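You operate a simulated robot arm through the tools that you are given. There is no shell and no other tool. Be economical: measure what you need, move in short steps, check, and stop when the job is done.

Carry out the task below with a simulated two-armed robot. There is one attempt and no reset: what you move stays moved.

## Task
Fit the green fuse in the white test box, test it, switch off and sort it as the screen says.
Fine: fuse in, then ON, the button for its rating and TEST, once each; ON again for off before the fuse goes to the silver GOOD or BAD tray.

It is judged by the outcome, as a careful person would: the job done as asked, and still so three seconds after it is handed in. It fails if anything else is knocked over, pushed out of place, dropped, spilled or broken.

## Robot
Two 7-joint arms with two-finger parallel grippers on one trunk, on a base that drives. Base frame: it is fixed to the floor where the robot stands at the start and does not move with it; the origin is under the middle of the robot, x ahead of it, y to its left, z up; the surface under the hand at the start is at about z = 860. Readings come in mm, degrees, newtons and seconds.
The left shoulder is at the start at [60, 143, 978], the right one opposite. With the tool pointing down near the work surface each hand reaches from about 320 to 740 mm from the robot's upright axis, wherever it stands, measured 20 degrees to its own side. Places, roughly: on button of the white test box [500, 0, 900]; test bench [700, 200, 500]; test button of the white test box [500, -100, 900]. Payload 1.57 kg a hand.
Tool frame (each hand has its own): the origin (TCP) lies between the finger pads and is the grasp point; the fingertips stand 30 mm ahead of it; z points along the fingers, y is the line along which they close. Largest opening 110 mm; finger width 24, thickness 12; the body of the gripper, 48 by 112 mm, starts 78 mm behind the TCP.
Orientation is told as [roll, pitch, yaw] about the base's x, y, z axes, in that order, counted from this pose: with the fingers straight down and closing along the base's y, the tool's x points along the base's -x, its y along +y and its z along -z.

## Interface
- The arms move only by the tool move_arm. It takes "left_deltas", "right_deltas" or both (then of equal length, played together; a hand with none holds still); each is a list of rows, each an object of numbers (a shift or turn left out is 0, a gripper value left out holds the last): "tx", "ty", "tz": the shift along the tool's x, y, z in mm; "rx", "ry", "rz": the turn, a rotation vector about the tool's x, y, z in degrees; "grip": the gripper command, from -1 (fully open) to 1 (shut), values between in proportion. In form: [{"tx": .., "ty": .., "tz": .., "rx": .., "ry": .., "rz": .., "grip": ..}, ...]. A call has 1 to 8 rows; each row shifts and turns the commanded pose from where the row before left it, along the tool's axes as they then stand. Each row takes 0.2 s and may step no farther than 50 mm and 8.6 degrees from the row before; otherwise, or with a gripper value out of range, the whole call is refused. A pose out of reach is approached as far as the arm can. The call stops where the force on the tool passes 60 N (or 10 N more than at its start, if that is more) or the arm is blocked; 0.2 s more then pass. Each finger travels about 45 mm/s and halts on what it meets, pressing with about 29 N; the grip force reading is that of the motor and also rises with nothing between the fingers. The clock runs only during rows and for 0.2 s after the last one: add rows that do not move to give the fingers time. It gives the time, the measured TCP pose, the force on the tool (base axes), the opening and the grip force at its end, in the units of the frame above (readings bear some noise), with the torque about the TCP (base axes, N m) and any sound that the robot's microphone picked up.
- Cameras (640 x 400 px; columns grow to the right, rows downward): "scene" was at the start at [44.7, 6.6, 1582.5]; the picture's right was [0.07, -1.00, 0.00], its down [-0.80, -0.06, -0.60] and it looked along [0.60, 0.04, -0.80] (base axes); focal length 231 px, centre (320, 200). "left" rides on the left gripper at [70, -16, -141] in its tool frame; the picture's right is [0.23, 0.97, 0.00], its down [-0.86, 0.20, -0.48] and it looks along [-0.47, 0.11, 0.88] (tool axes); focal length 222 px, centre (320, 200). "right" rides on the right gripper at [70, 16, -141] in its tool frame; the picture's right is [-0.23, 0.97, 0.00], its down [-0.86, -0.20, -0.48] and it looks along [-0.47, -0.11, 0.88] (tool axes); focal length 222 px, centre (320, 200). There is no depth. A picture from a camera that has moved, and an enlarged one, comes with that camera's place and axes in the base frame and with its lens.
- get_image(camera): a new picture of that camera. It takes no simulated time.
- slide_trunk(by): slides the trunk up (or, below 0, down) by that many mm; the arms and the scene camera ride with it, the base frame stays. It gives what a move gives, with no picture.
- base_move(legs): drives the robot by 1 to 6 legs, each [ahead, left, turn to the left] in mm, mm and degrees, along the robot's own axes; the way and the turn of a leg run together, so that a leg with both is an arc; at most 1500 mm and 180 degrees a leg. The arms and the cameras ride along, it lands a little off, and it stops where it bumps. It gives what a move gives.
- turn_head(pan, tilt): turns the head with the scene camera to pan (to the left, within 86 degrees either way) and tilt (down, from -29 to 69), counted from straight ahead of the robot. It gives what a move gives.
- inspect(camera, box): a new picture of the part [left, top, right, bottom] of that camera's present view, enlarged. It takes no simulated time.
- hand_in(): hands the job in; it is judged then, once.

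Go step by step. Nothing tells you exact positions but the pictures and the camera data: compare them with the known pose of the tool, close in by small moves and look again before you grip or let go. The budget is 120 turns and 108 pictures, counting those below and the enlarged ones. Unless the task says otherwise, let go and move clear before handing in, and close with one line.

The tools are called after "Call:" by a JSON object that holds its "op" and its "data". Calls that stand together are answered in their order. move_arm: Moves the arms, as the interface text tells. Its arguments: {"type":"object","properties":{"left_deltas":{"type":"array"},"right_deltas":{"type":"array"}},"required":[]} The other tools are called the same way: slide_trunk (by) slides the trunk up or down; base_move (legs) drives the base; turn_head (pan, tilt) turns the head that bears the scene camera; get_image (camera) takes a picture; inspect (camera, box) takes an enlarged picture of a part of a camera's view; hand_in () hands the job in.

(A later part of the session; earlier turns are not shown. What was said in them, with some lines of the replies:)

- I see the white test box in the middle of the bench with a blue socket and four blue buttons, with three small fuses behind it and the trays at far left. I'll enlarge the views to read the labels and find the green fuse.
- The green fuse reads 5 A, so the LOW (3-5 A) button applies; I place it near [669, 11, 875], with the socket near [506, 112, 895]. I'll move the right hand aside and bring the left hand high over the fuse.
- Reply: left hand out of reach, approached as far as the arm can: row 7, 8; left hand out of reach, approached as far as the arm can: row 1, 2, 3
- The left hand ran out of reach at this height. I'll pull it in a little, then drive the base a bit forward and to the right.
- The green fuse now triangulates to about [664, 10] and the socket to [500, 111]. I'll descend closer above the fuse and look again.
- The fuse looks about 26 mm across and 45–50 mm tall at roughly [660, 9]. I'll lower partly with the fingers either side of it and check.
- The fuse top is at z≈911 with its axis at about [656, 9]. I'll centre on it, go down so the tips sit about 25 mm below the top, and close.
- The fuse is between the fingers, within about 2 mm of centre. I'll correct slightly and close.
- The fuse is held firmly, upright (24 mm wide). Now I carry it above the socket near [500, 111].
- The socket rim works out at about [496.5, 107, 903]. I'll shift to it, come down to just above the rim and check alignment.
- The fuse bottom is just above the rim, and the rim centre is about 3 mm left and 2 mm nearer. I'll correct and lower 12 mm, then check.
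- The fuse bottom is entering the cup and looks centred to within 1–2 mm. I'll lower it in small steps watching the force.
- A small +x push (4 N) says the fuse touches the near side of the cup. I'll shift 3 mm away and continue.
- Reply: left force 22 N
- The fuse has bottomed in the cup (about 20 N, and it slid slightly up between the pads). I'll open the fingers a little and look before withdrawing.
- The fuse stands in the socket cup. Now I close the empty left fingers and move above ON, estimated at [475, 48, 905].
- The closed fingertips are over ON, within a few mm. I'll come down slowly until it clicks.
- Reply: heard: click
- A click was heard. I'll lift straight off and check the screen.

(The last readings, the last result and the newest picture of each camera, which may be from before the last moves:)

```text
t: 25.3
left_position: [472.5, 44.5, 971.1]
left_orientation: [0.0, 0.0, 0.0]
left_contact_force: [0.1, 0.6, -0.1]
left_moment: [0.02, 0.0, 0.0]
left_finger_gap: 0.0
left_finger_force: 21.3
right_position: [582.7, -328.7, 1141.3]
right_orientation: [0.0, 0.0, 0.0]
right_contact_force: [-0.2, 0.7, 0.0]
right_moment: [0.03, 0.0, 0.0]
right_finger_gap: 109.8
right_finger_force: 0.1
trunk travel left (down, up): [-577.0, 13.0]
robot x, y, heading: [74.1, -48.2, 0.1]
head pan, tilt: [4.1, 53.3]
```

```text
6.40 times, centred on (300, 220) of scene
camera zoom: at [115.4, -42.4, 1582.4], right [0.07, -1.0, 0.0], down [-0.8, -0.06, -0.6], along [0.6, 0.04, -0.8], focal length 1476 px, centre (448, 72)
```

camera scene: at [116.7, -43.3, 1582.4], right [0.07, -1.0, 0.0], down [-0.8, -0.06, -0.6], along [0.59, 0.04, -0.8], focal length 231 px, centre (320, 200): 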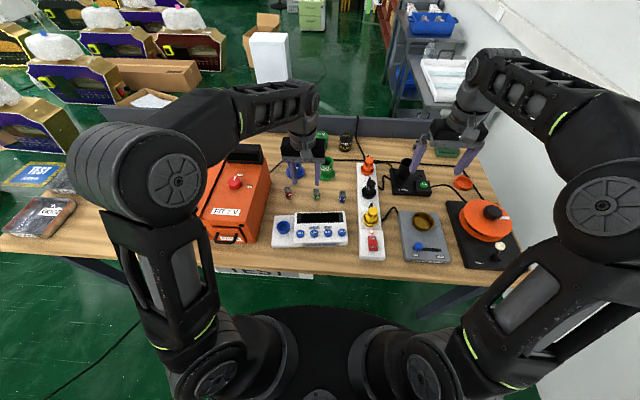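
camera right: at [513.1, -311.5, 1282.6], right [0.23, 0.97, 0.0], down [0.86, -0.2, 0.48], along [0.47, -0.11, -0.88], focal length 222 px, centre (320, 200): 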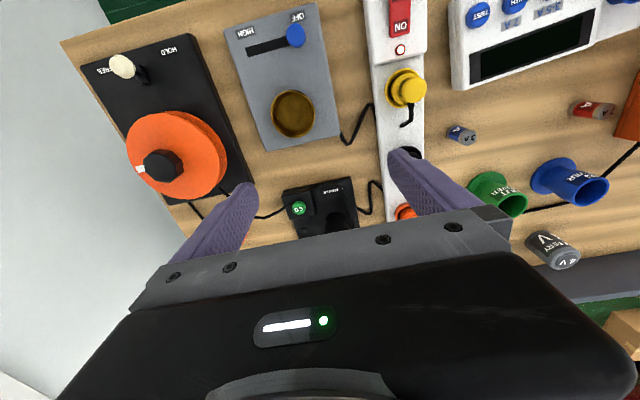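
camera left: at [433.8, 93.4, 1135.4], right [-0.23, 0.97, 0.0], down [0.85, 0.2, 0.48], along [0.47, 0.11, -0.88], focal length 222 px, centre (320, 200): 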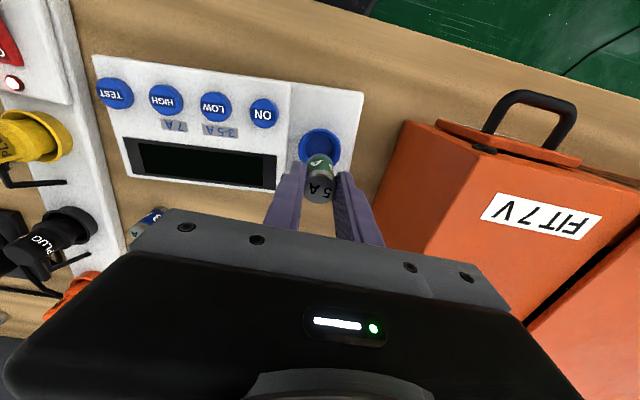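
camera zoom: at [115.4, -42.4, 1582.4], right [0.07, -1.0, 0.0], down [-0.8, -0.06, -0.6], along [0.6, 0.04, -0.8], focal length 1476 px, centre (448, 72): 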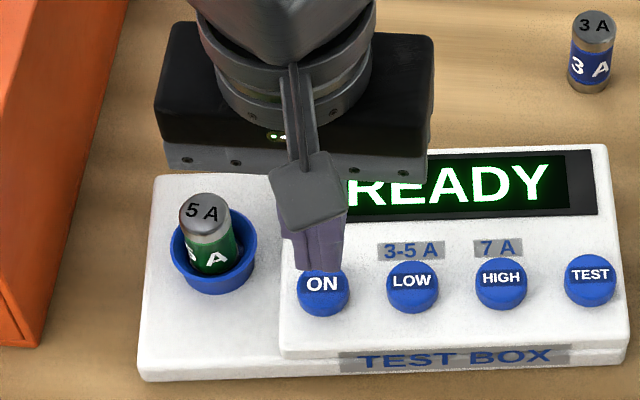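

The screen says READY. Next is LOW (3-5 A), about 46 mm to the right.

Call:
{"op": "move_arm", "data": {"left_deltas": [{"tx": -4, "ty": -22}, {"tx": -4, "ty": -22.5}, {"tz": 15}, {"tz": 12}, {}]}}

Call:
{"op": "inspect", "data": {"camera": "scene", "box": [250, 190, 350, 250]}}

Call:
{"op": "inspect", "data": {"camera": "left", "box": [220, 60, 420, 240]}}

```text
t: 26.5
left_position: [482.8, 1.8, 942.1]
left_orientation: [0.0, 0.0, 0.1]
left_contact_force: [0.1, 0.9, 0.2]
left_moment: [0.01, 0.02, 0.02]
left_finger_gap: 0.0
left_finger_force: 21.4
right_position: [584.0, -328.2, 1141.4]
right_orientation: [0.0, 0.0, 0.0]
right_contact_force: [0.2, -0.3, 0.1]
right_moment: [0.03, 0.01, 0.01]
right_finger_gap: 110.1
right_finger_force: 0.0
trunk travel left (down, up): [-577.0, 13.0]
robot x, y, heading: [70.1, -52.2, -0.1]
head pan, tilt: [4.1, 53.3]
```

```text
6.40 times, centred on (300, 220) of scene
camera zoom: at [115.2, -42.2, 1582.5], right [0.07, -1.0, 0.0], down [-0.8, -0.06, -0.6], along [0.6, 0.04, -0.8], focal length 1476 px, centre (448, 72)
```

zoom: 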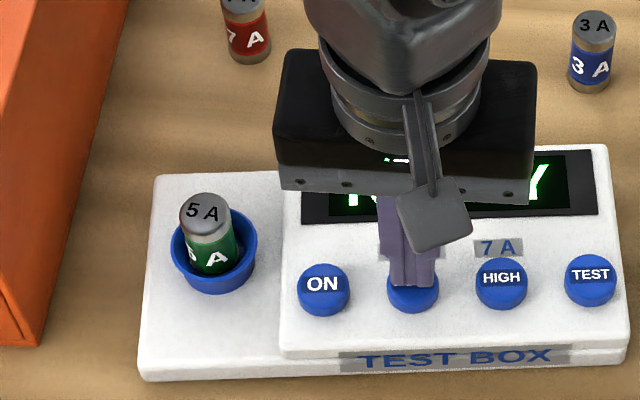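

```text
2.22 times, centred on (320, 150) of left
camera zoom: at [413.6, -15.0, 1084.6], right [-0.23, 0.97, 0.0], down [0.85, 0.2, 0.48], along [0.47, 0.11, -0.88], focal length 494 px, centre (320, 311)
```

zoom: 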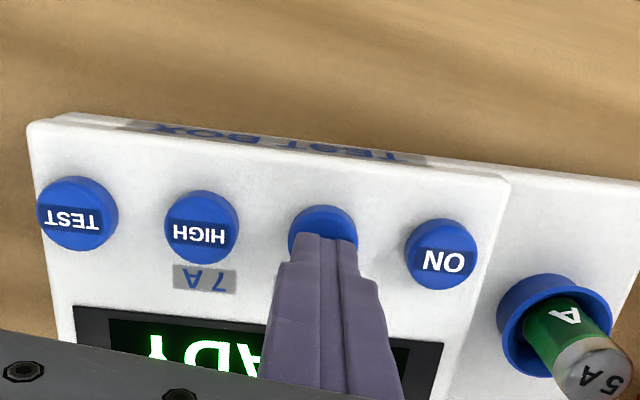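

Well centred over LOW. Pressing in small steps.

Call:
{"op": "move_arm", "data": {"left_deltas": [{"tx": 2, "tz": 3}, {"tz": 2}, {"tz": 1.5}, {}]}}

```text
t: 27.5
left_position: [480.0, 1.5, 937.4]
left_orientation: [0.0, 0.1, 0.0]
left_contact_force: [0.0, 1.4, 2.4]
left_moment: [-0.01, 0.02, 0.02]
left_finger_gap: 0.0
left_finger_force: 21.5
right_position: [582.4, -327.3, 1141.4]
right_orientation: [0.0, -0.1, 0.0]
right_contact_force: [-0.2, -0.4, 0.7]
right_moment: [0.02, -0.03, -0.01]
right_finger_gap: 110.2
right_finger_force: 0.0
trunk travel left (down, up): [-577.0, 13.0]
robot x, y, heading: [71.8, -48.9, -0.1]
head pan, tilt: [4.1, 53.3]
heard: click
```

Click heard. I lift and check the screen.

Call:
{"op": "move_arm", "data": {"left_deltas": [{"tz": -15}, {"tz": -20}, {"ty": -25}, {"tx": -3, "ty": -22}, {}]}}

Call:
{"op": "inspect", "data": {"camera": "scene", "box": [250, 190, 350, 250]}}

Call:
{"op": "get_image", "data": {"camera": "left"}}

```text
t: 28.7
left_position: [484.4, -46.4, 973.0]
left_orientation: [0.0, 0.1, 0.0]
left_contact_force: [-0.2, -0.5, -0.1]
left_moment: [0.03, 0.02, 0.0]
left_finger_gap: 0.1
left_finger_force: 21.9
right_position: [583.6, -328.3, 1141.1]
right_orientation: [0.0, 0.0, 0.1]
right_contact_force: [0.8, -0.5, -0.1]
right_moment: [0.0, 0.05, -0.02]
right_finger_gap: 110.0
right_finger_force: 0.0
trunk travel left (down, up): [-577.0, 13.0]
robot x, y, heading: [72.4, -45.7, 0.3]
head pan, tilt: [4.1, 53.3]
```

```text
6.40 times, centred on (300, 220) of scene
camera zoom: at [115.2, -42.2, 1582.5], right [0.07, -1.0, 0.0], down [-0.8, -0.06, -0.6], along [0.6, 0.04, -0.8], focal length 1476 px, centre (448, 72)
```

zoom: 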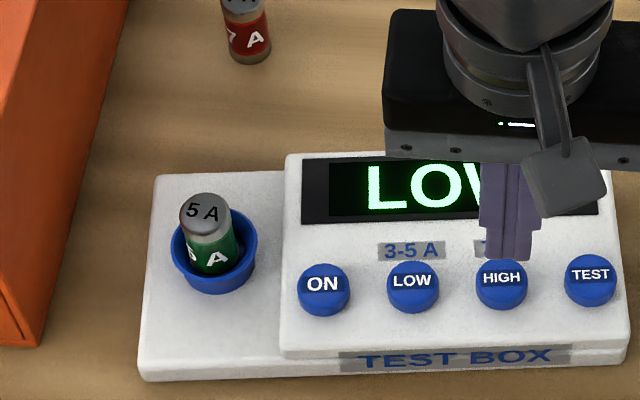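

```text
66 pictures are left
camera left: at [414.9, -62.8, 1114.9], right [-0.23, 0.97, 0.0], down [0.85, 0.2, 0.48], along [0.47, 0.11, -0.88], focal length 222 px, centre (320, 200)
```

left: 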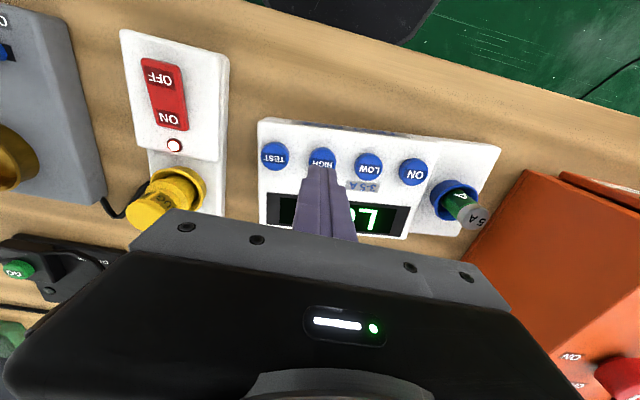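

The screen shows LOW. Now on to TEST at about [490, -91].

Call:
{"op": "move_arm", "data": {"left_deltas": [{"tx": -3, "ty": -23}, {"tx": -3, "ty": -21}, {"tz": 15}, {"tz": 14}, {}]}}

Call:
{"op": "inspect", "data": {"camera": "scene", "box": [250, 190, 370, 250]}}

Call:
{"op": "inspect", "data": {"camera": "left", "box": [220, 60, 420, 240]}}

```text
t: 29.9
left_position: [489.7, -90.1, 943.5]
left_orientation: [0.1, 0.0, 0.0]
left_contact_force: [0.5, -0.1, 0.3]
left_moment: [0.0, -0.01, 0.01]
left_finger_gap: 0.1
left_finger_force: 21.4
right_position: [583.7, -328.4, 1140.9]
right_orientation: [-0.1, 0.0, 0.0]
right_contact_force: [0.2, 0.3, 0.4]
right_moment: [0.01, 0.02, 0.0]
right_finger_gap: 110.1
right_finger_force: 0.0
trunk travel left (down, up): [-577.0, 13.0]
robot x, y, heading: [72.1, -47.4, -0.0]
head pan, tilt: [4.1, 53.3]
```

```text
5.33 times, centred on (310, 220) of scene
camera zoom: at [115.1, -42.2, 1582.5], right [0.07, -1.0, 0.0], down [-0.8, -0.06, -0.6], along [0.6, 0.04, -0.8], focal length 1230 px, centre (373, 93)
```

zoom: 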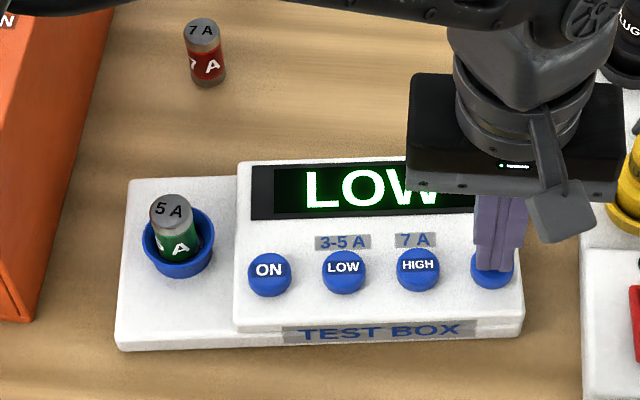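

```text
2.22 times, centred on (320, 150) of left
camera zoom: at [420.6, -106.5, 1084.9], right [-0.23, 0.97, 0.0], down [0.85, 0.2, 0.48], along [0.47, 0.11, -0.88], focal length 494 px, centre (320, 311)
```

zoom: 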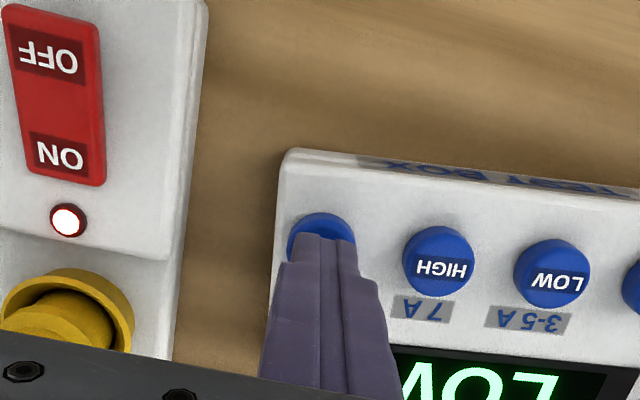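

The tips are over TEST, well clear of the power strip. Pressing.

Call:
{"op": "move_arm", "data": {"left_deltas": [{"tz": 3}, {"tz": 2}, {"tz": 1.5}, {}]}}

```text
t: 30.9
left_position: [488.7, -88.9, 936.1]
left_orientation: [0.0, 0.0, 0.0]
left_contact_force: [1.3, -1.6, 3.5]
left_moment: [0.01, -0.03, -0.02]
left_finger_gap: 0.0
left_finger_force: 21.5
right_position: [582.4, -328.8, 1140.4]
right_orientation: [0.0, 0.0, 0.0]
right_contact_force: [0.7, -0.4, -0.3]
right_moment: [0.04, 0.01, 0.02]
right_finger_gap: 110.2
right_finger_force: 0.1
trunk travel left (down, up): [-577.0, 13.0]
robot x, y, heading: [70.4, -51.3, -0.0]
head pan, tilt: [4.1, 53.3]
heard: click
```

Click heard. I lift, move back toward ON at height, and read the screen.

Call:
{"op": "move_arm", "data": {"left_deltas": [{"tz": -15}, {"tz": -20}, {"ty": 30, "tx": 4}, {"ty": 35, "tx": 4}, {"ty": 35, "tx": 4}, {"ty": 37, "tx": 4}, {}]}}

Call:
{"op": "inspect", "data": {"camera": "scene", "box": [250, 190, 350, 250]}}

```text
t: 32.5
left_position: [470.8, 43.3, 972.4]
left_orientation: [-0.1, 0.0, 0.1]
left_contact_force: [1.5, -0.7, 0.2]
left_moment: [0.0, -0.04, 0.01]
left_finger_gap: 0.2
left_finger_force: 20.9
right_position: [582.8, -328.7, 1140.9]
right_orientation: [0.0, 0.0, 0.0]
right_contact_force: [-0.3, -0.2, -0.1]
right_moment: [0.01, -0.02, -0.02]
right_finger_gap: 110.1
right_finger_force: 0.1
trunk travel left (down, up): [-577.0, 13.0]
robot x, y, heading: [67.0, -45.1, -0.1]
head pan, tilt: [4.1, 53.3]
```

```text
6.40 times, centred on (300, 220) of scene
camera zoom: at [115.5, -42.8, 1582.5], right [0.07, -1.0, 0.0], down [-0.8, -0.06, -0.6], along [0.6, 0.04, -0.8], focal length 1476 px, centre (448, 72)
```

zoom: 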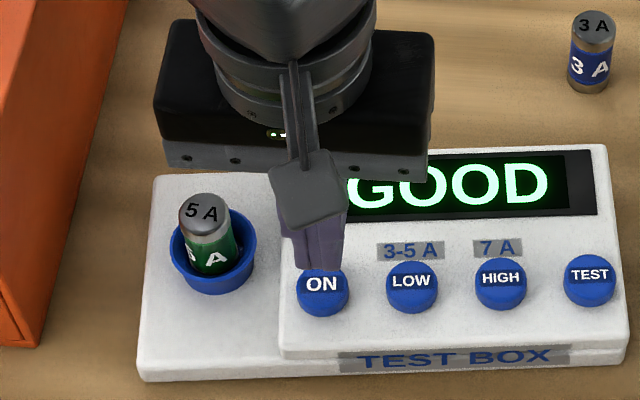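

The screen reads GOOD. Now ON again to switch off.

Call:
{"op": "move_arm", "data": {"left_deltas": [{"tx": -3, "ty": 3}, {"tz": 15}, {"tz": 12}, {"tz": 4}, {"tz": 3}, {"tz": 1.5}, {}]}}

```text
t: 34.1
left_position: [475.3, 50.1, 935.6]
left_orientation: [0.0, 0.0, 0.0]
left_contact_force: [-1.7, 0.2, 3.9]
left_moment: [0.03, 0.03, -0.01]
left_finger_gap: 0.0
left_finger_force: 21.3
right_position: [583.2, -327.2, 1141.2]
right_orientation: [0.0, 0.1, 0.0]
right_contact_force: [0.5, 0.5, 0.0]
right_moment: [0.0, 0.0, 0.03]
right_finger_gap: 110.0
right_finger_force: 0.1
trunk travel left (down, up): [-577.0, 13.0]
robot x, y, heading: [72.1, -45.9, 0.0]
head pan, tilt: [4.1, 53.3]
heard: click
```

Click. I lift, open over the fuse and check the screen and alignment.

Call:
{"op": "move_arm", "data": {"left_deltas": [{"tz": -15}, {"tz": -35}, {"tz": -35}, {"tx": -10, "ty": 30, "grip": 0.05}, {"tx": -10, "ty": 30}, {}, {}]}}

Call:
{"op": "inspect", "data": {"camera": "scene", "box": [250, 190, 350, 250]}}

Call:
{"op": "inspect", "data": {"camera": "left", "box": [220, 60, 420, 240]}}

```text
t: 35.7
left_position: [495.9, 107.0, 1021.7]
left_orientation: [0.0, -0.1, 0.1]
left_contact_force: [-1.1, -0.2, 0.4]
left_moment: [0.0, -0.02, -0.03]
left_finger_gap: 52.4
left_finger_force: 0.1
right_position: [583.1, -328.3, 1141.8]
right_orientation: [0.1, 0.1, 0.0]
right_contact_force: [-0.4, 0.5, 0.7]
right_moment: [0.0, 0.0, -0.03]
right_finger_gap: 110.0
right_finger_force: 0.1
trunk travel left (down, up): [-577.0, 13.0]
robot x, y, heading: [74.4, -47.1, 0.0]
head pan, tilt: [4.1, 53.3]
```

```text
6.40 times, centred on (300, 220) of scene
camera zoom: at [115.2, -42.2, 1582.5], right [0.07, -1.0, 0.0], down [-0.8, -0.06, -0.6], along [0.6, 0.04, -0.8], focal length 1476 px, centre (448, 72)
```

zoom: 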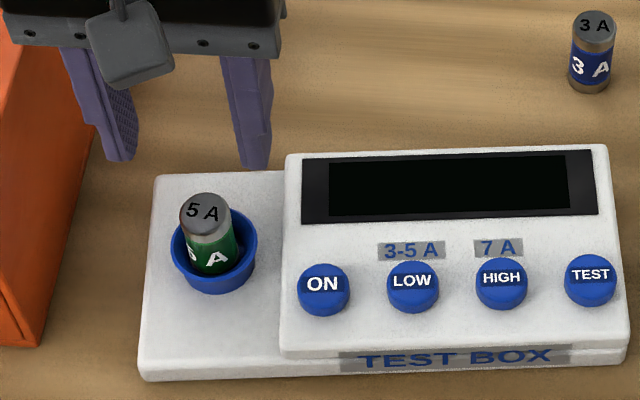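

```text
2.22 times, centred on (320, 150) of left
camera zoom: at [426.8, 91.2, 1164.1], right [-0.23, 0.97, 0.0], down [0.85, 0.2, 0.48], along [0.47, 0.11, -0.88], focal length 494 px, centre (320, 311)
```

zoom: 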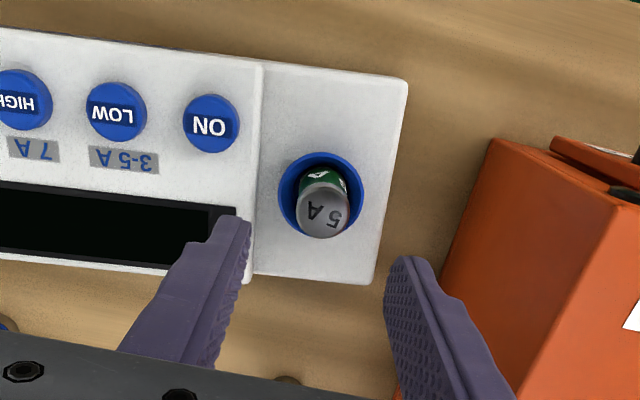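

The screen is off and I am aligned over the fuse. I go down with the fingers either side and grip.

Call:
{"op": "move_arm", "data": {"left_deltas": [{"tx": 1.5, "ty": 1.5, "tz": 35}, {"tz": 30}, {"tz": 11}, {}]}}

Call:
{"op": "inspect", "data": {"camera": "left", "box": [220, 60, 420, 240]}}

Call:
{"op": "inspect", "data": {"camera": "scene", "box": [250, 190, 350, 250]}}

```text
t: 36.7
left_position: [495.1, 110.5, 945.3]
left_orientation: [-0.1, -0.1, 0.1]
left_contact_force: [0.0, 0.0, -0.2]
left_moment: [-0.01, -0.03, 0.0]
left_finger_gap: 52.3
left_finger_force: 0.2
right_position: [582.7, -327.1, 1139.9]
right_orientation: [0.0, 0.0, 0.0]
right_contact_force: [0.7, -0.3, -0.5]
right_moment: [0.03, 0.01, -0.03]
right_finger_gap: 110.0
right_finger_force: 0.1
trunk travel left (down, up): [-577.0, 13.0]
robot x, y, heading: [71.6, -48.5, -0.0]
head pan, tilt: [4.1, 53.3]
```

```text
2.22 times, centred on (320, 150) of left
camera zoom: at [425.8, 93.7, 1086.5], right [-0.23, 0.97, 0.0], down [0.85, 0.2, 0.48], along [0.47, 0.11, -0.88], focal length 494 px, centre (320, 311)
```

zoom: 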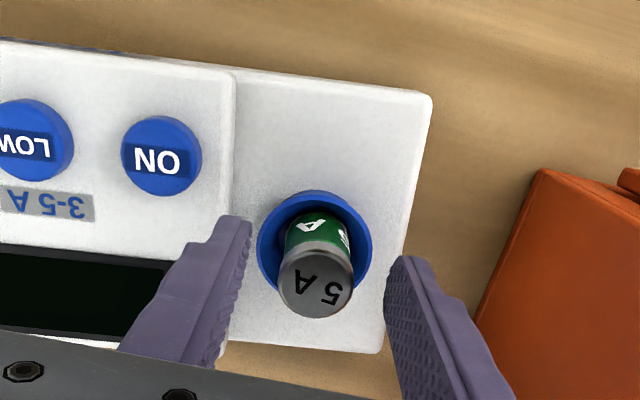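

```text
6.40 times, centred on (300, 220) of scene
camera zoom: at [115.1, -42.4, 1582.5], right [0.07, -1.0, 0.0], down [-0.8, -0.06, -0.6], along [0.6, 0.04, -0.8], focal length 1476 px, centre (448, 72)
```

zoom: 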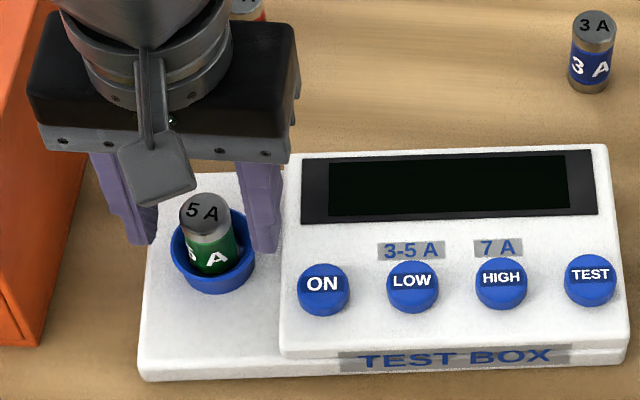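

Call:
{"op": "move_arm", "data": {"left_deltas": [{"ty": -1.5, "tx": 1}, {"grip": 0.5}, {"grip": 1}, {}, {}, {}]}}

Call:
{"op": "move_arm", "data": {"left_deltas": [{"tz": -10}, {"tz": -20}, {"tz": -40}, {"tz": -45}, {"tz": -45}, {}]}}

Call:
{"op": "get_image", "data": {"camera": "left"}}

Call:
{"op": "get_image", "data": {"camera": "scene"}}

```text
t: 38.1
left_position: [494.2, 108.6, 945.5]
left_orientation: [0.0, 0.1, -0.1]
left_contact_force: [-0.2, 0.5, -0.4]
left_moment: [0.03, -0.03, 0.02]
left_finger_gap: 23.8
left_finger_force: 28.3
right_position: [583.5, -327.3, 1140.5]
right_orientation: [0.0, 0.0, 0.0]
right_contact_force: [-0.7, -0.4, 0.0]
right_moment: [-0.01, -0.02, 0.01]
right_finger_gap: 110.1
right_finger_force: 0.1
trunk travel left (down, up): [-577.0, 13.0]
robot x, y, heading: [67.1, -48.9, 0.1]
head pan, tilt: [4.1, 53.3]
```

```text
t: 39.5
left_position: [492.6, 109.3, 1100.6]
left_orientation: [0.0, 0.1, 0.0]
left_contact_force: [1.0, -0.1, -0.2]
left_moment: [-0.01, 0.01, -0.02]
left_finger_gap: 24.0
left_finger_force: 28.9
right_position: [583.3, -328.7, 1140.3]
right_orientation: [0.0, -0.1, 0.0]
right_contact_force: [0.0, 0.5, -1.1]
right_moment: [0.0, 0.01, -0.01]
right_finger_gap: 110.3
right_finger_force: 0.1
trunk travel left (down, up): [-577.0, 13.0]
robot x, y, heading: [68.5, -45.2, 0.1]
head pan, tilt: [4.1, 53.3]
```

```text
58 pictures are left
camera left: at [423.0, 93.0, 1242.1], right [-0.23, 0.97, 0.0], down [0.86, 0.2, 0.48], along [0.47, 0.11, -0.88], focal length 222 px, centre (320, 200)
```

left: 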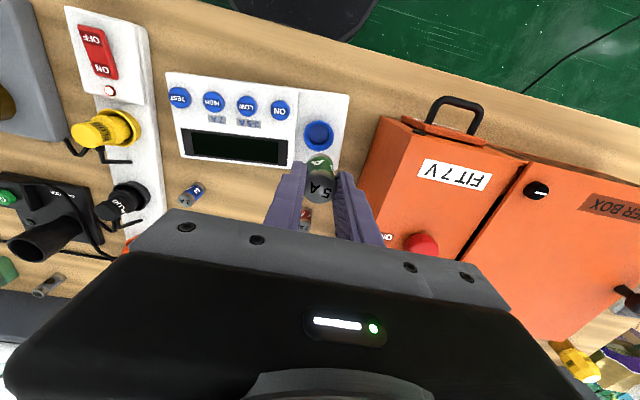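

```text
57 pictures are left
camera scene: at [115.7, -42.4, 1582.4], right [0.07, -1.0, 0.0], down [-0.8, -0.06, -0.6], along [0.6, 0.04, -0.8], focal length 231 px, centre (320, 200)
```

scene: 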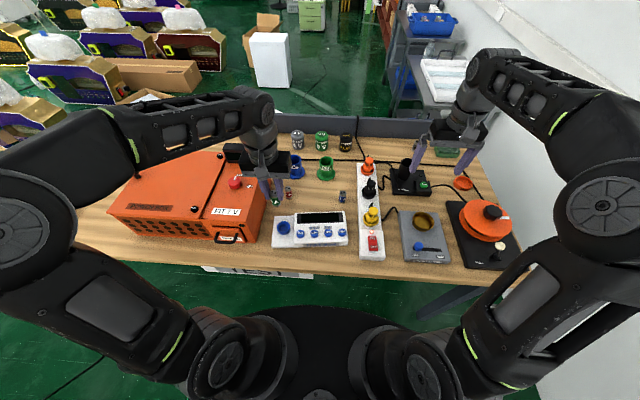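

The fuse is held again. From the first view the GOOD tray is near [505, 1000], far left, so I'll raise and tuck the hands, back off a little from the bench and drive left in parts.

Call:
{"op": "move_arm", "data": {"left_deltas": [{"tz": -20}, {"tz": -20}, {}, {}], "right_deltas": [{"tx": 40}, {"tx": 40}, {"tx": 20}, {}]}}

Call:
{"op": "base_move", "data": {"legs": [[-80, 0, 0], [0, 350, 0]]}}

Call:
{"op": "turn_head", "data": {"pan": 40, "tilt": 50}}

Call:
{"op": "get_image", "data": {"camera": "scene"}}

Call:
{"op": "get_image", "data": {"camera": "left"}}

```text
t: 40.5
left_position: [492.1, 110.4, 1141.2]
left_orientation: [0.0, 0.1, 0.0]
left_contact_force: [0.3, 0.5, -0.6]
left_moment: [0.01, 0.0, 0.01]
left_finger_gap: 23.9
left_finger_force: 29.3
right_position: [481.8, -327.1, 1138.1]
right_orientation: [0.0, -0.1, -0.1]
right_contact_force: [0.9, -0.8, -0.3]
right_moment: [0.01, 0.04, 0.0]
right_finger_gap: 110.0
right_finger_force: 0.1
trunk travel left (down, up): [-577.0, 13.0]
robot x, y, heading: [69.9, -47.4, 0.1]
head pan, tilt: [4.1, 53.3]
```

```text
t: 43.5
left_position: [406.9, 469.5, 1141.7]
left_orientation: [0.0, 0.1, 0.7]
left_contact_force: [-0.2, 0.2, -0.4]
left_moment: [-0.03, -0.01, 0.01]
left_finger_gap: 23.9
left_finger_force: 29.3
right_position: [400.9, 31.3, 1139.1]
right_orientation: [-0.1, 0.0, 0.6]
right_contact_force: [0.2, -0.7, 0.6]
right_moment: [-0.01, 0.01, -0.04]
right_finger_gap: 109.9
right_finger_force: 0.1
trunk travel left (down, up): [-577.0, 13.0]
robot x, y, heading: [-12.5, 306.9, 0.8]
head pan, tilt: [4.1, 53.3]
```

```text
t: 44.5
left_position: [407.4, 470.1, 1141.4]
left_orientation: [0.0, 0.0, 0.6]
left_contact_force: [0.4, -0.5, -0.5]
left_moment: [0.02, 0.0, -0.02]
left_finger_gap: 24.1
left_finger_force: 29.2
right_position: [401.3, 31.1, 1138.9]
right_orientation: [0.0, 0.0, 0.5]
right_contact_force: [-0.1, -0.7, -0.5]
right_moment: [-0.02, -0.04, -0.01]
right_finger_gap: 109.8
right_finger_force: 0.0
trunk travel left (down, up): [-577.0, 13.0]
robot x, y, heading: [-13.4, 308.2, 0.9]
head pan, tilt: [40.0, 50.0]
```

```text
56 pictures are left
camera scene: at [16.3, 357.6, 1586.8], right [0.65, -0.76, 0.0], down [-0.58, -0.5, -0.64], along [0.49, 0.42, -0.77], focal length 231 px, centre (320, 200)
```

scene: 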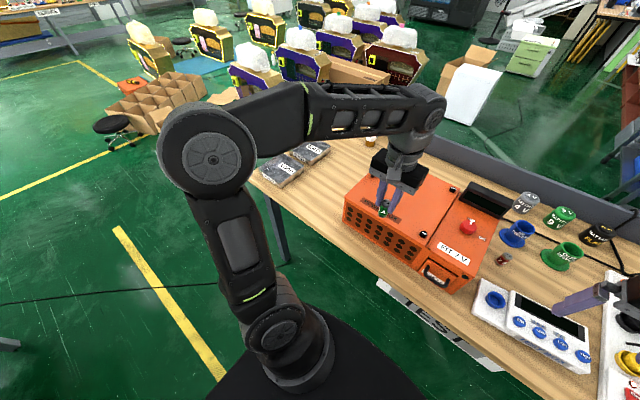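

```text
55 pictures are left
camera left: at [338.3, 452.7, 1283.0], right [-0.24, 0.97, 0.0], down [0.85, 0.21, 0.48], along [0.46, 0.11, -0.88], focal length 222 px, centre (320, 200)
```

left: 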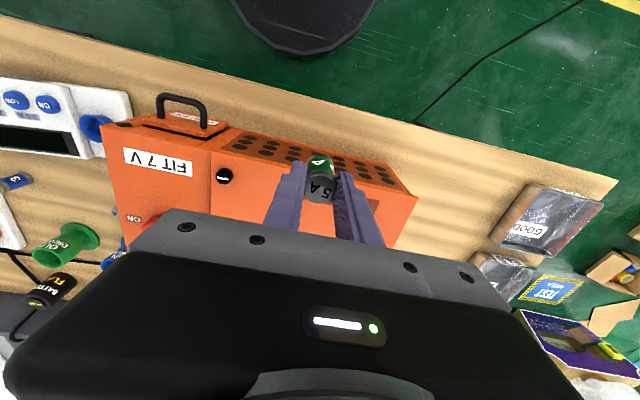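

The fuse is still held and the way left is clear; the GOOD tray reads about [480, 1015]. I'll drive another 480 mm left.

Call:
{"op": "base_move", "data": {"legs": [[0, 480, -0.8]]}}

Call:
{"op": "get_image", "data": {"camera": "scene"}}

Call:
{"op": "get_image", "data": {"camera": "left"}}

```text
t: 47.4
left_position: [413.0, 943.5, 1142.0]
left_orientation: [-0.1, 0.0, -0.9]
left_contact_force: [0.6, 0.1, -1.4]
left_moment: [-0.01, 0.0, 0.0]
left_finger_gap: 24.1
left_finger_force: 28.8
right_position: [394.7, 505.2, 1139.1]
right_orientation: [0.0, 0.0, -0.9]
right_contact_force: [-0.9, 1.1, -0.1]
right_moment: [-0.03, 0.02, 0.03]
right_finger_gap: 110.0
right_finger_force: 0.1
trunk travel left (down, up): [-577.0, 13.0]
robot x, y, heading: [-11.1, 788.8, -0.8]
head pan, tilt: [40.0, 50.0]
```

```text
54 pictures are left
camera scene: at [18.7, 841.7, 1586.8], right [0.63, -0.78, 0.0], down [-0.59, -0.48, -0.64], along [0.5, 0.41, -0.77], focal length 231 px, centre (320, 200)
```

scene: 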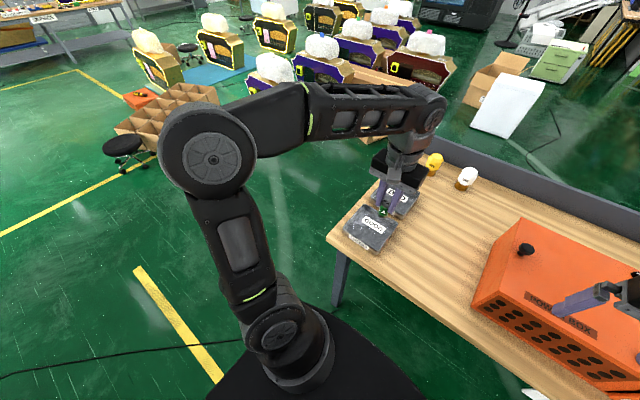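

```text
53 pictures are left
camera left: at [343.1, 928.3, 1282.9], right [-0.21, 0.98, 0.0], down [0.86, 0.19, 0.48], along [0.47, 0.1, -0.88], focal length 222 px, centre (320, 200)
```

left: 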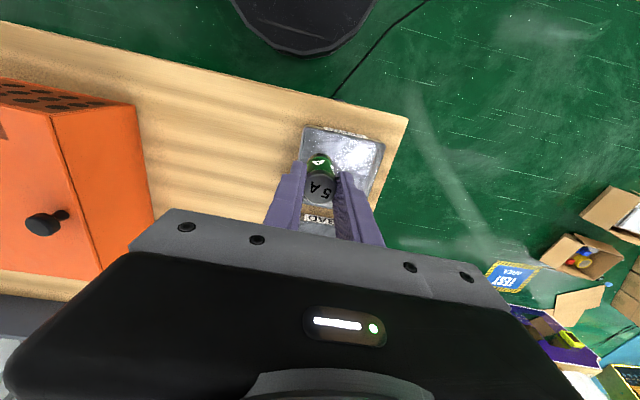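

Above the trays: GOOD is the near one, centre about [485, 997]. I'll move over it and part-way down, then look.

Call:
{"op": "move_arm", "data": {"left_deltas": [{"tx": -35, "ty": 26}, {"tx": -35, "ty": 26}, {"tz": 45}, {"tz": 45}, {"tz": 40}, {}]}}

Call:
{"op": "get_image", "data": {"camera": "left"}}

Call:
{"op": "inspect", "data": {"camera": "scene", "box": [320, 150, 460, 270]}}

```text
t: 48.8
left_position: [483.0, 991.8, 1011.1]
left_orientation: [0.0, 0.0, -0.9]
left_contact_force: [-0.4, -0.2, -0.4]
left_moment: [0.0, -0.02, -0.02]
left_finger_gap: 24.0
left_finger_force: 29.1
right_position: [395.1, 505.4, 1138.7]
right_orientation: [0.0, 0.0, -0.9]
right_contact_force: [0.1, 0.2, -0.5]
right_moment: [0.01, 0.03, -0.01]
right_finger_gap: 110.2
right_finger_force: 0.1
trunk travel left (down, up): [-577.0, 13.0]
robot x, y, heading: [-13.1, 794.0, -0.8]
head pan, tilt: [40.0, 50.0]
```

```text
52 pictures are left
camera left: at [413.2, 975.9, 1153.1], right [-0.21, 0.98, 0.0], down [0.86, 0.19, 0.48], along [0.47, 0.1, -0.88], focal length 222 px, centre (320, 200)
```

left: 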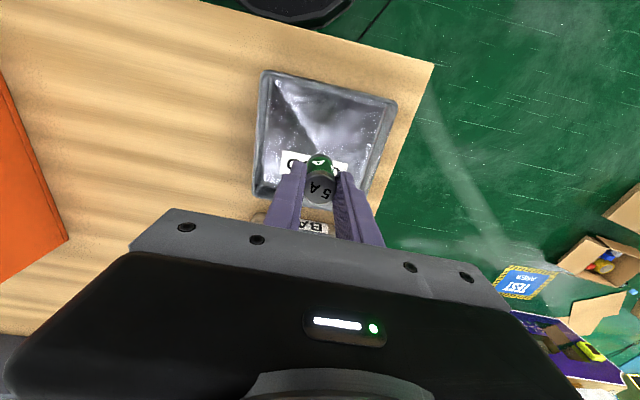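

```text
3.33 times, centred on (390, 210) of scene
camera zoom: at [18.4, 840.8, 1586.8], right [0.63, -0.78, 0.0], down [-0.59, -0.48, -0.64], along [0.5, 0.41, -0.77], focal length 768 px, centre (87, 167)
```

zoom: 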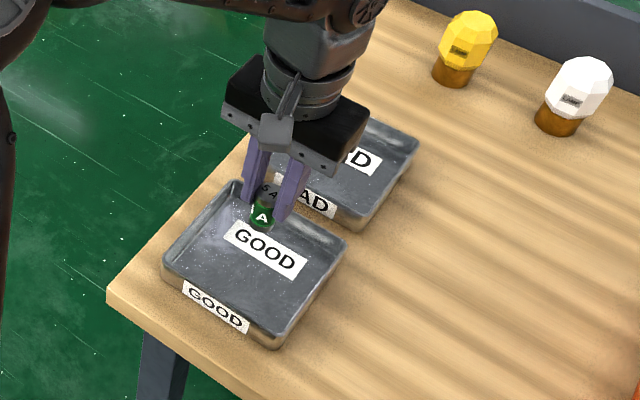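

The fuse hangs over the middle of the GOOD tray. I lower it in stages until it stands on the tray floor.

Call:
{"op": "move_arm", "data": {"left_deltas": [{"tx": -3, "tz": 30}, {"tz": 30}, {"tz": 10}, {}]}}

Call:
{"op": "inspect", "data": {"camera": "scene", "box": [320, 150, 460, 270]}}

Call:
{"op": "get_image", "data": {"camera": "left"}}

```text
t: 49.8
left_position: [485.7, 993.2, 941.7]
left_orientation: [0.0, 0.0, -0.8]
left_contact_force: [-0.4, -0.4, -0.7]
left_moment: [0.01, 0.02, -0.01]
left_finger_gap: 23.6
left_finger_force: 29.4
right_position: [395.1, 505.8, 1138.7]
right_orientation: [0.0, 0.0, -0.9]
right_contact_force: [-0.3, 0.3, -0.5]
right_moment: [-0.01, 0.01, -0.02]
right_finger_gap: 110.3
right_finger_force: 0.0
trunk travel left (down, up): [-577.0, 13.0]
robot x, y, heading: [-10.7, 791.3, -0.7]
head pan, tilt: [40.0, 50.0]
```

```text
3.33 times, centred on (390, 210) of scene
camera zoom: at [18.8, 840.8, 1586.8], right [0.63, -0.78, 0.0], down [-0.59, -0.48, -0.64], along [0.5, 0.41, -0.77], focal length 768 px, centre (87, 167)
```

zoom: 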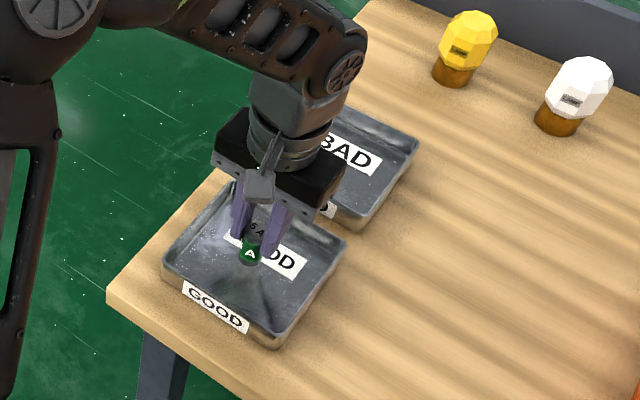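

```text
49 pictures are left
camera left: at [416.8, 978.4, 1083.7], right [-0.21, 0.98, 0.0], down [0.86, 0.19, 0.48], along [0.47, 0.1, -0.88], focal length 222 px, centre (320, 200)
```

left: 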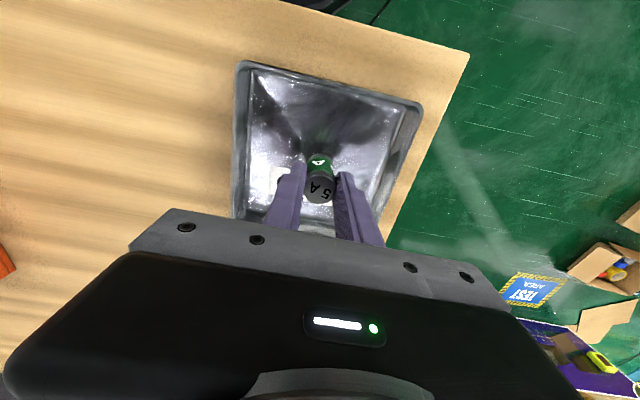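

Call:
{"op": "move_arm", "data": {"left_deltas": [{"tz": 5}, {"tz": 4}, {"tz": 3}, {}]}}

```text
t: 50.8
left_position: [484.6, 993.1, 929.2]
left_orientation: [0.0, 0.1, -0.9]
left_contact_force: [0.2, -1.3, 0.1]
left_moment: [0.01, -0.02, -0.02]
left_finger_gap: 23.6
left_finger_force: 28.9
right_position: [396.3, 503.8, 1138.6]
right_orientation: [0.0, 0.0, -0.9]
right_contact_force: [0.1, -0.2, 0.9]
right_moment: [0.01, 0.01, 0.02]
right_finger_gap: 109.9
right_finger_force: 0.1
trunk travel left (down, up): [-577.0, 13.0]
robot x, y, heading: [-12.8, 786.9, -0.5]
head pan, tilt: [40.0, 50.0]
```

Call:
{"op": "move_arm", "data": {"left_deltas": [{"tz": 2}, {"tz": 2}, {}]}}

```text
t: 51.5
left_position: [487.5, 994.4, 925.9]
left_orientation: [0.0, 0.0, -0.9]
left_contact_force: [-0.4, -1.0, -0.5]
left_moment: [0.05, -0.01, -0.01]
left_finger_gap: 24.2
left_finger_force: 29.5
right_position: [394.9, 505.1, 1138.3]
right_orientation: [0.1, -0.1, -0.9]
right_contact_force: [0.4, 0.6, 1.1]
right_moment: [0.03, 0.02, -0.01]
right_finger_gap: 109.9
right_finger_force: 0.1
trunk travel left (down, up): [-577.0, 13.0]
robot x, y, heading: [-10.8, 792.1, -0.9]
head pan, tilt: [40.0, 50.0]
```

Call:
{"op": "move_arm", "data": {"left_deltas": [{"tz": 1.5}, {"tz": 1.5}, {}]}}

```text
t: 52.4
left_position: [486.0, 992.4, 921.9]
left_orientation: [0.0, 0.0, -0.9]
left_contact_force: [-0.3, -0.3, -0.5]
left_moment: [0.01, 0.04, -0.01]
left_finger_gap: 23.9
left_finger_force: 29.4
right_position: [395.2, 504.5, 1137.7]
right_orientation: [0.0, 0.0, -1.0]
right_contact_force: [0.8, 0.1, -0.1]
right_moment: [-0.02, 0.02, -0.02]
right_finger_gap: 110.0
right_finger_force: 0.1
trunk travel left (down, up): [-577.0, 13.0]
robot x, y, heading: [-10.1, 793.2, -1.0]
head pan, tilt: [40.0, 50.0]
```

Call:
{"op": "move_arm", "data": {"left_deltas": [{"tz": 1.5}, {"tz": 1.5}, {}]}}

Call:
{"op": "inspect", "data": {"camera": "scene", "box": [345, 200, 405, 250]}}

```text
t: 53.1
left_position: [485.6, 993.1, 920.6]
left_orientation: [0.0, -0.3, -0.9]
left_contact_force: [-4.2, 3.3, 21.4]
left_moment: [0.14, 0.22, 0.04]
left_finger_gap: 23.8
left_finger_force: 29.1
right_position: [392.9, 503.4, 1140.1]
right_orientation: [0.0, -0.1, -0.8]
right_contact_force: [0.9, -0.1, 0.1]
right_moment: [0.01, 0.02, 0.04]
right_finger_gap: 109.9
right_finger_force: 0.2
trunk travel left (down, up): [-577.0, 13.0]
robot x, y, heading: [-12.6, 793.3, -1.1]
head pan, tilt: [40.0, 50.0]
```

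```text
8.00 times, centred on (375, 225) of scene
camera zoom: at [16.2, 840.5, 1587.2], right [0.63, -0.78, 0.0], down [-0.59, -0.48, -0.64], along [0.5, 0.41, -0.77], focal length 1844 px, centre (-120, 0)
```

zoom: 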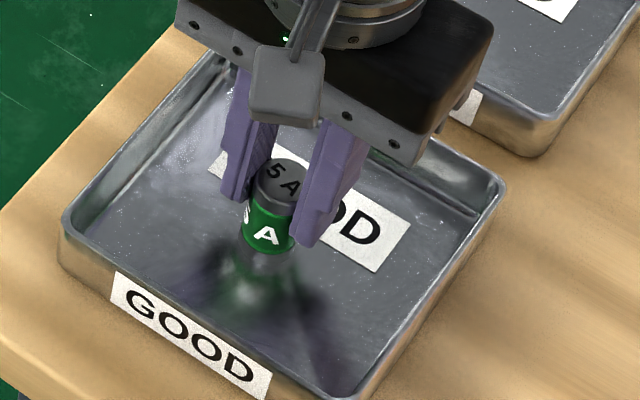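

It's on the tray floor (21 N). I ease off 1 mm, open and withdraw upward.

Call:
{"op": "move_arm", "data": {"left_deltas": [{"tz": -1.2}, {"grip": 0.6}, {"grip": 0.3}, {"grip": 0}, {}]}}

Call:
{"op": "move_arm", "data": {"left_deltas": [{"tz": -15}, {"tz": -30}, {"tz": -45}, {"tz": -45}, {"tz": -40}, {}]}}

Call:
{"op": "inspect", "data": {"camera": "scene", "box": [320, 150, 460, 270]}}

Call:
{"op": "get_image", "data": {"camera": "left"}}

```text
t: 54.4
left_position: [486.4, 993.2, 920.4]
left_orientation: [0.1, 0.0, -0.9]
left_contact_force: [0.4, -0.5, -0.3]
left_moment: [0.0, -0.01, -0.03]
left_finger_gap: 55.0
left_finger_force: 0.1
right_position: [394.7, 504.5, 1139.2]
right_orientation: [-0.1, 0.0, -0.9]
right_contact_force: [-0.6, 0.6, -1.1]
right_moment: [0.03, -0.02, -0.02]
right_finger_gap: 110.1
right_finger_force: 0.1
trunk travel left (down, up): [-577.0, 13.0]
robot x, y, heading: [-18.6, 790.0, -0.9]
head pan, tilt: [40.0, 50.0]
```

```text
t: 55.8
left_position: [482.7, 993.9, 1097.3]
left_orientation: [0.0, 0.0, -0.8]
left_contact_force: [-0.4, -0.5, -0.1]
left_moment: [0.0, 0.02, -0.02]
left_finger_gap: 54.9
left_finger_force: 0.0
right_position: [394.2, 505.2, 1138.3]
right_orientation: [0.1, 0.0, -0.9]
right_contact_force: [-0.2, 0.2, -0.1]
right_moment: [0.0, 0.01, 0.04]
right_finger_gap: 110.0
right_finger_force: 0.0
trunk travel left (down, up): [-577.0, 13.0]
robot x, y, heading: [-11.9, 791.5, -0.9]
head pan, tilt: [40.0, 50.0]
```

```text
3.33 times, centred on (390, 210) of scene
camera zoom: at [18.9, 840.8, 1586.8], right [0.63, -0.78, 0.0], down [-0.59, -0.48, -0.64], along [0.5, 0.41, -0.77], focal length 768 px, centre (87, 167)
```

zoom: 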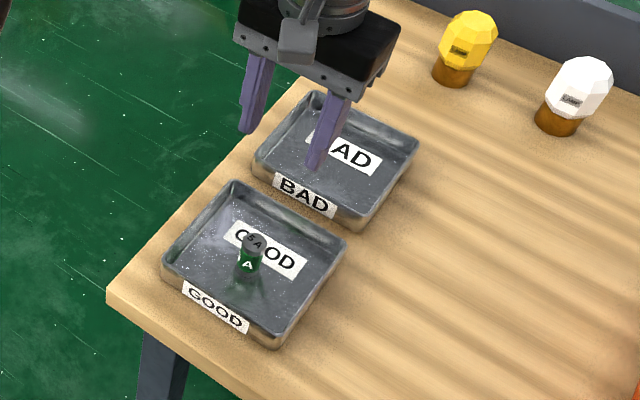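

```text
46 pictures are left
camera left: at [413.8, 978.3, 1240.3], right [-0.21, 0.98, 0.0], down [0.86, 0.19, 0.48], along [0.47, 0.1, -0.88], focal length 222 px, centre (320, 200)
```

left: 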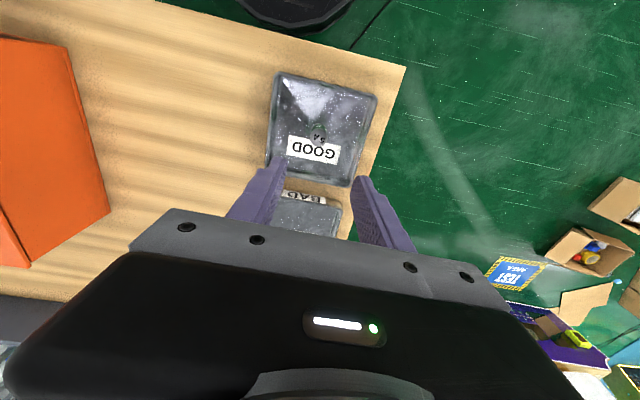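

The green fuse stands in the GOOD tray, the test box is off, and both hands are clear, so I'm handing in.

Call:
{"op": "hand_in", "data": {}}

```text
The job is handed in.
```

The green 5 A fuse tested GOOD on the LOW (3-5 A) setting; I switched the test box off and placed the fuse in the silver GOOD tray.
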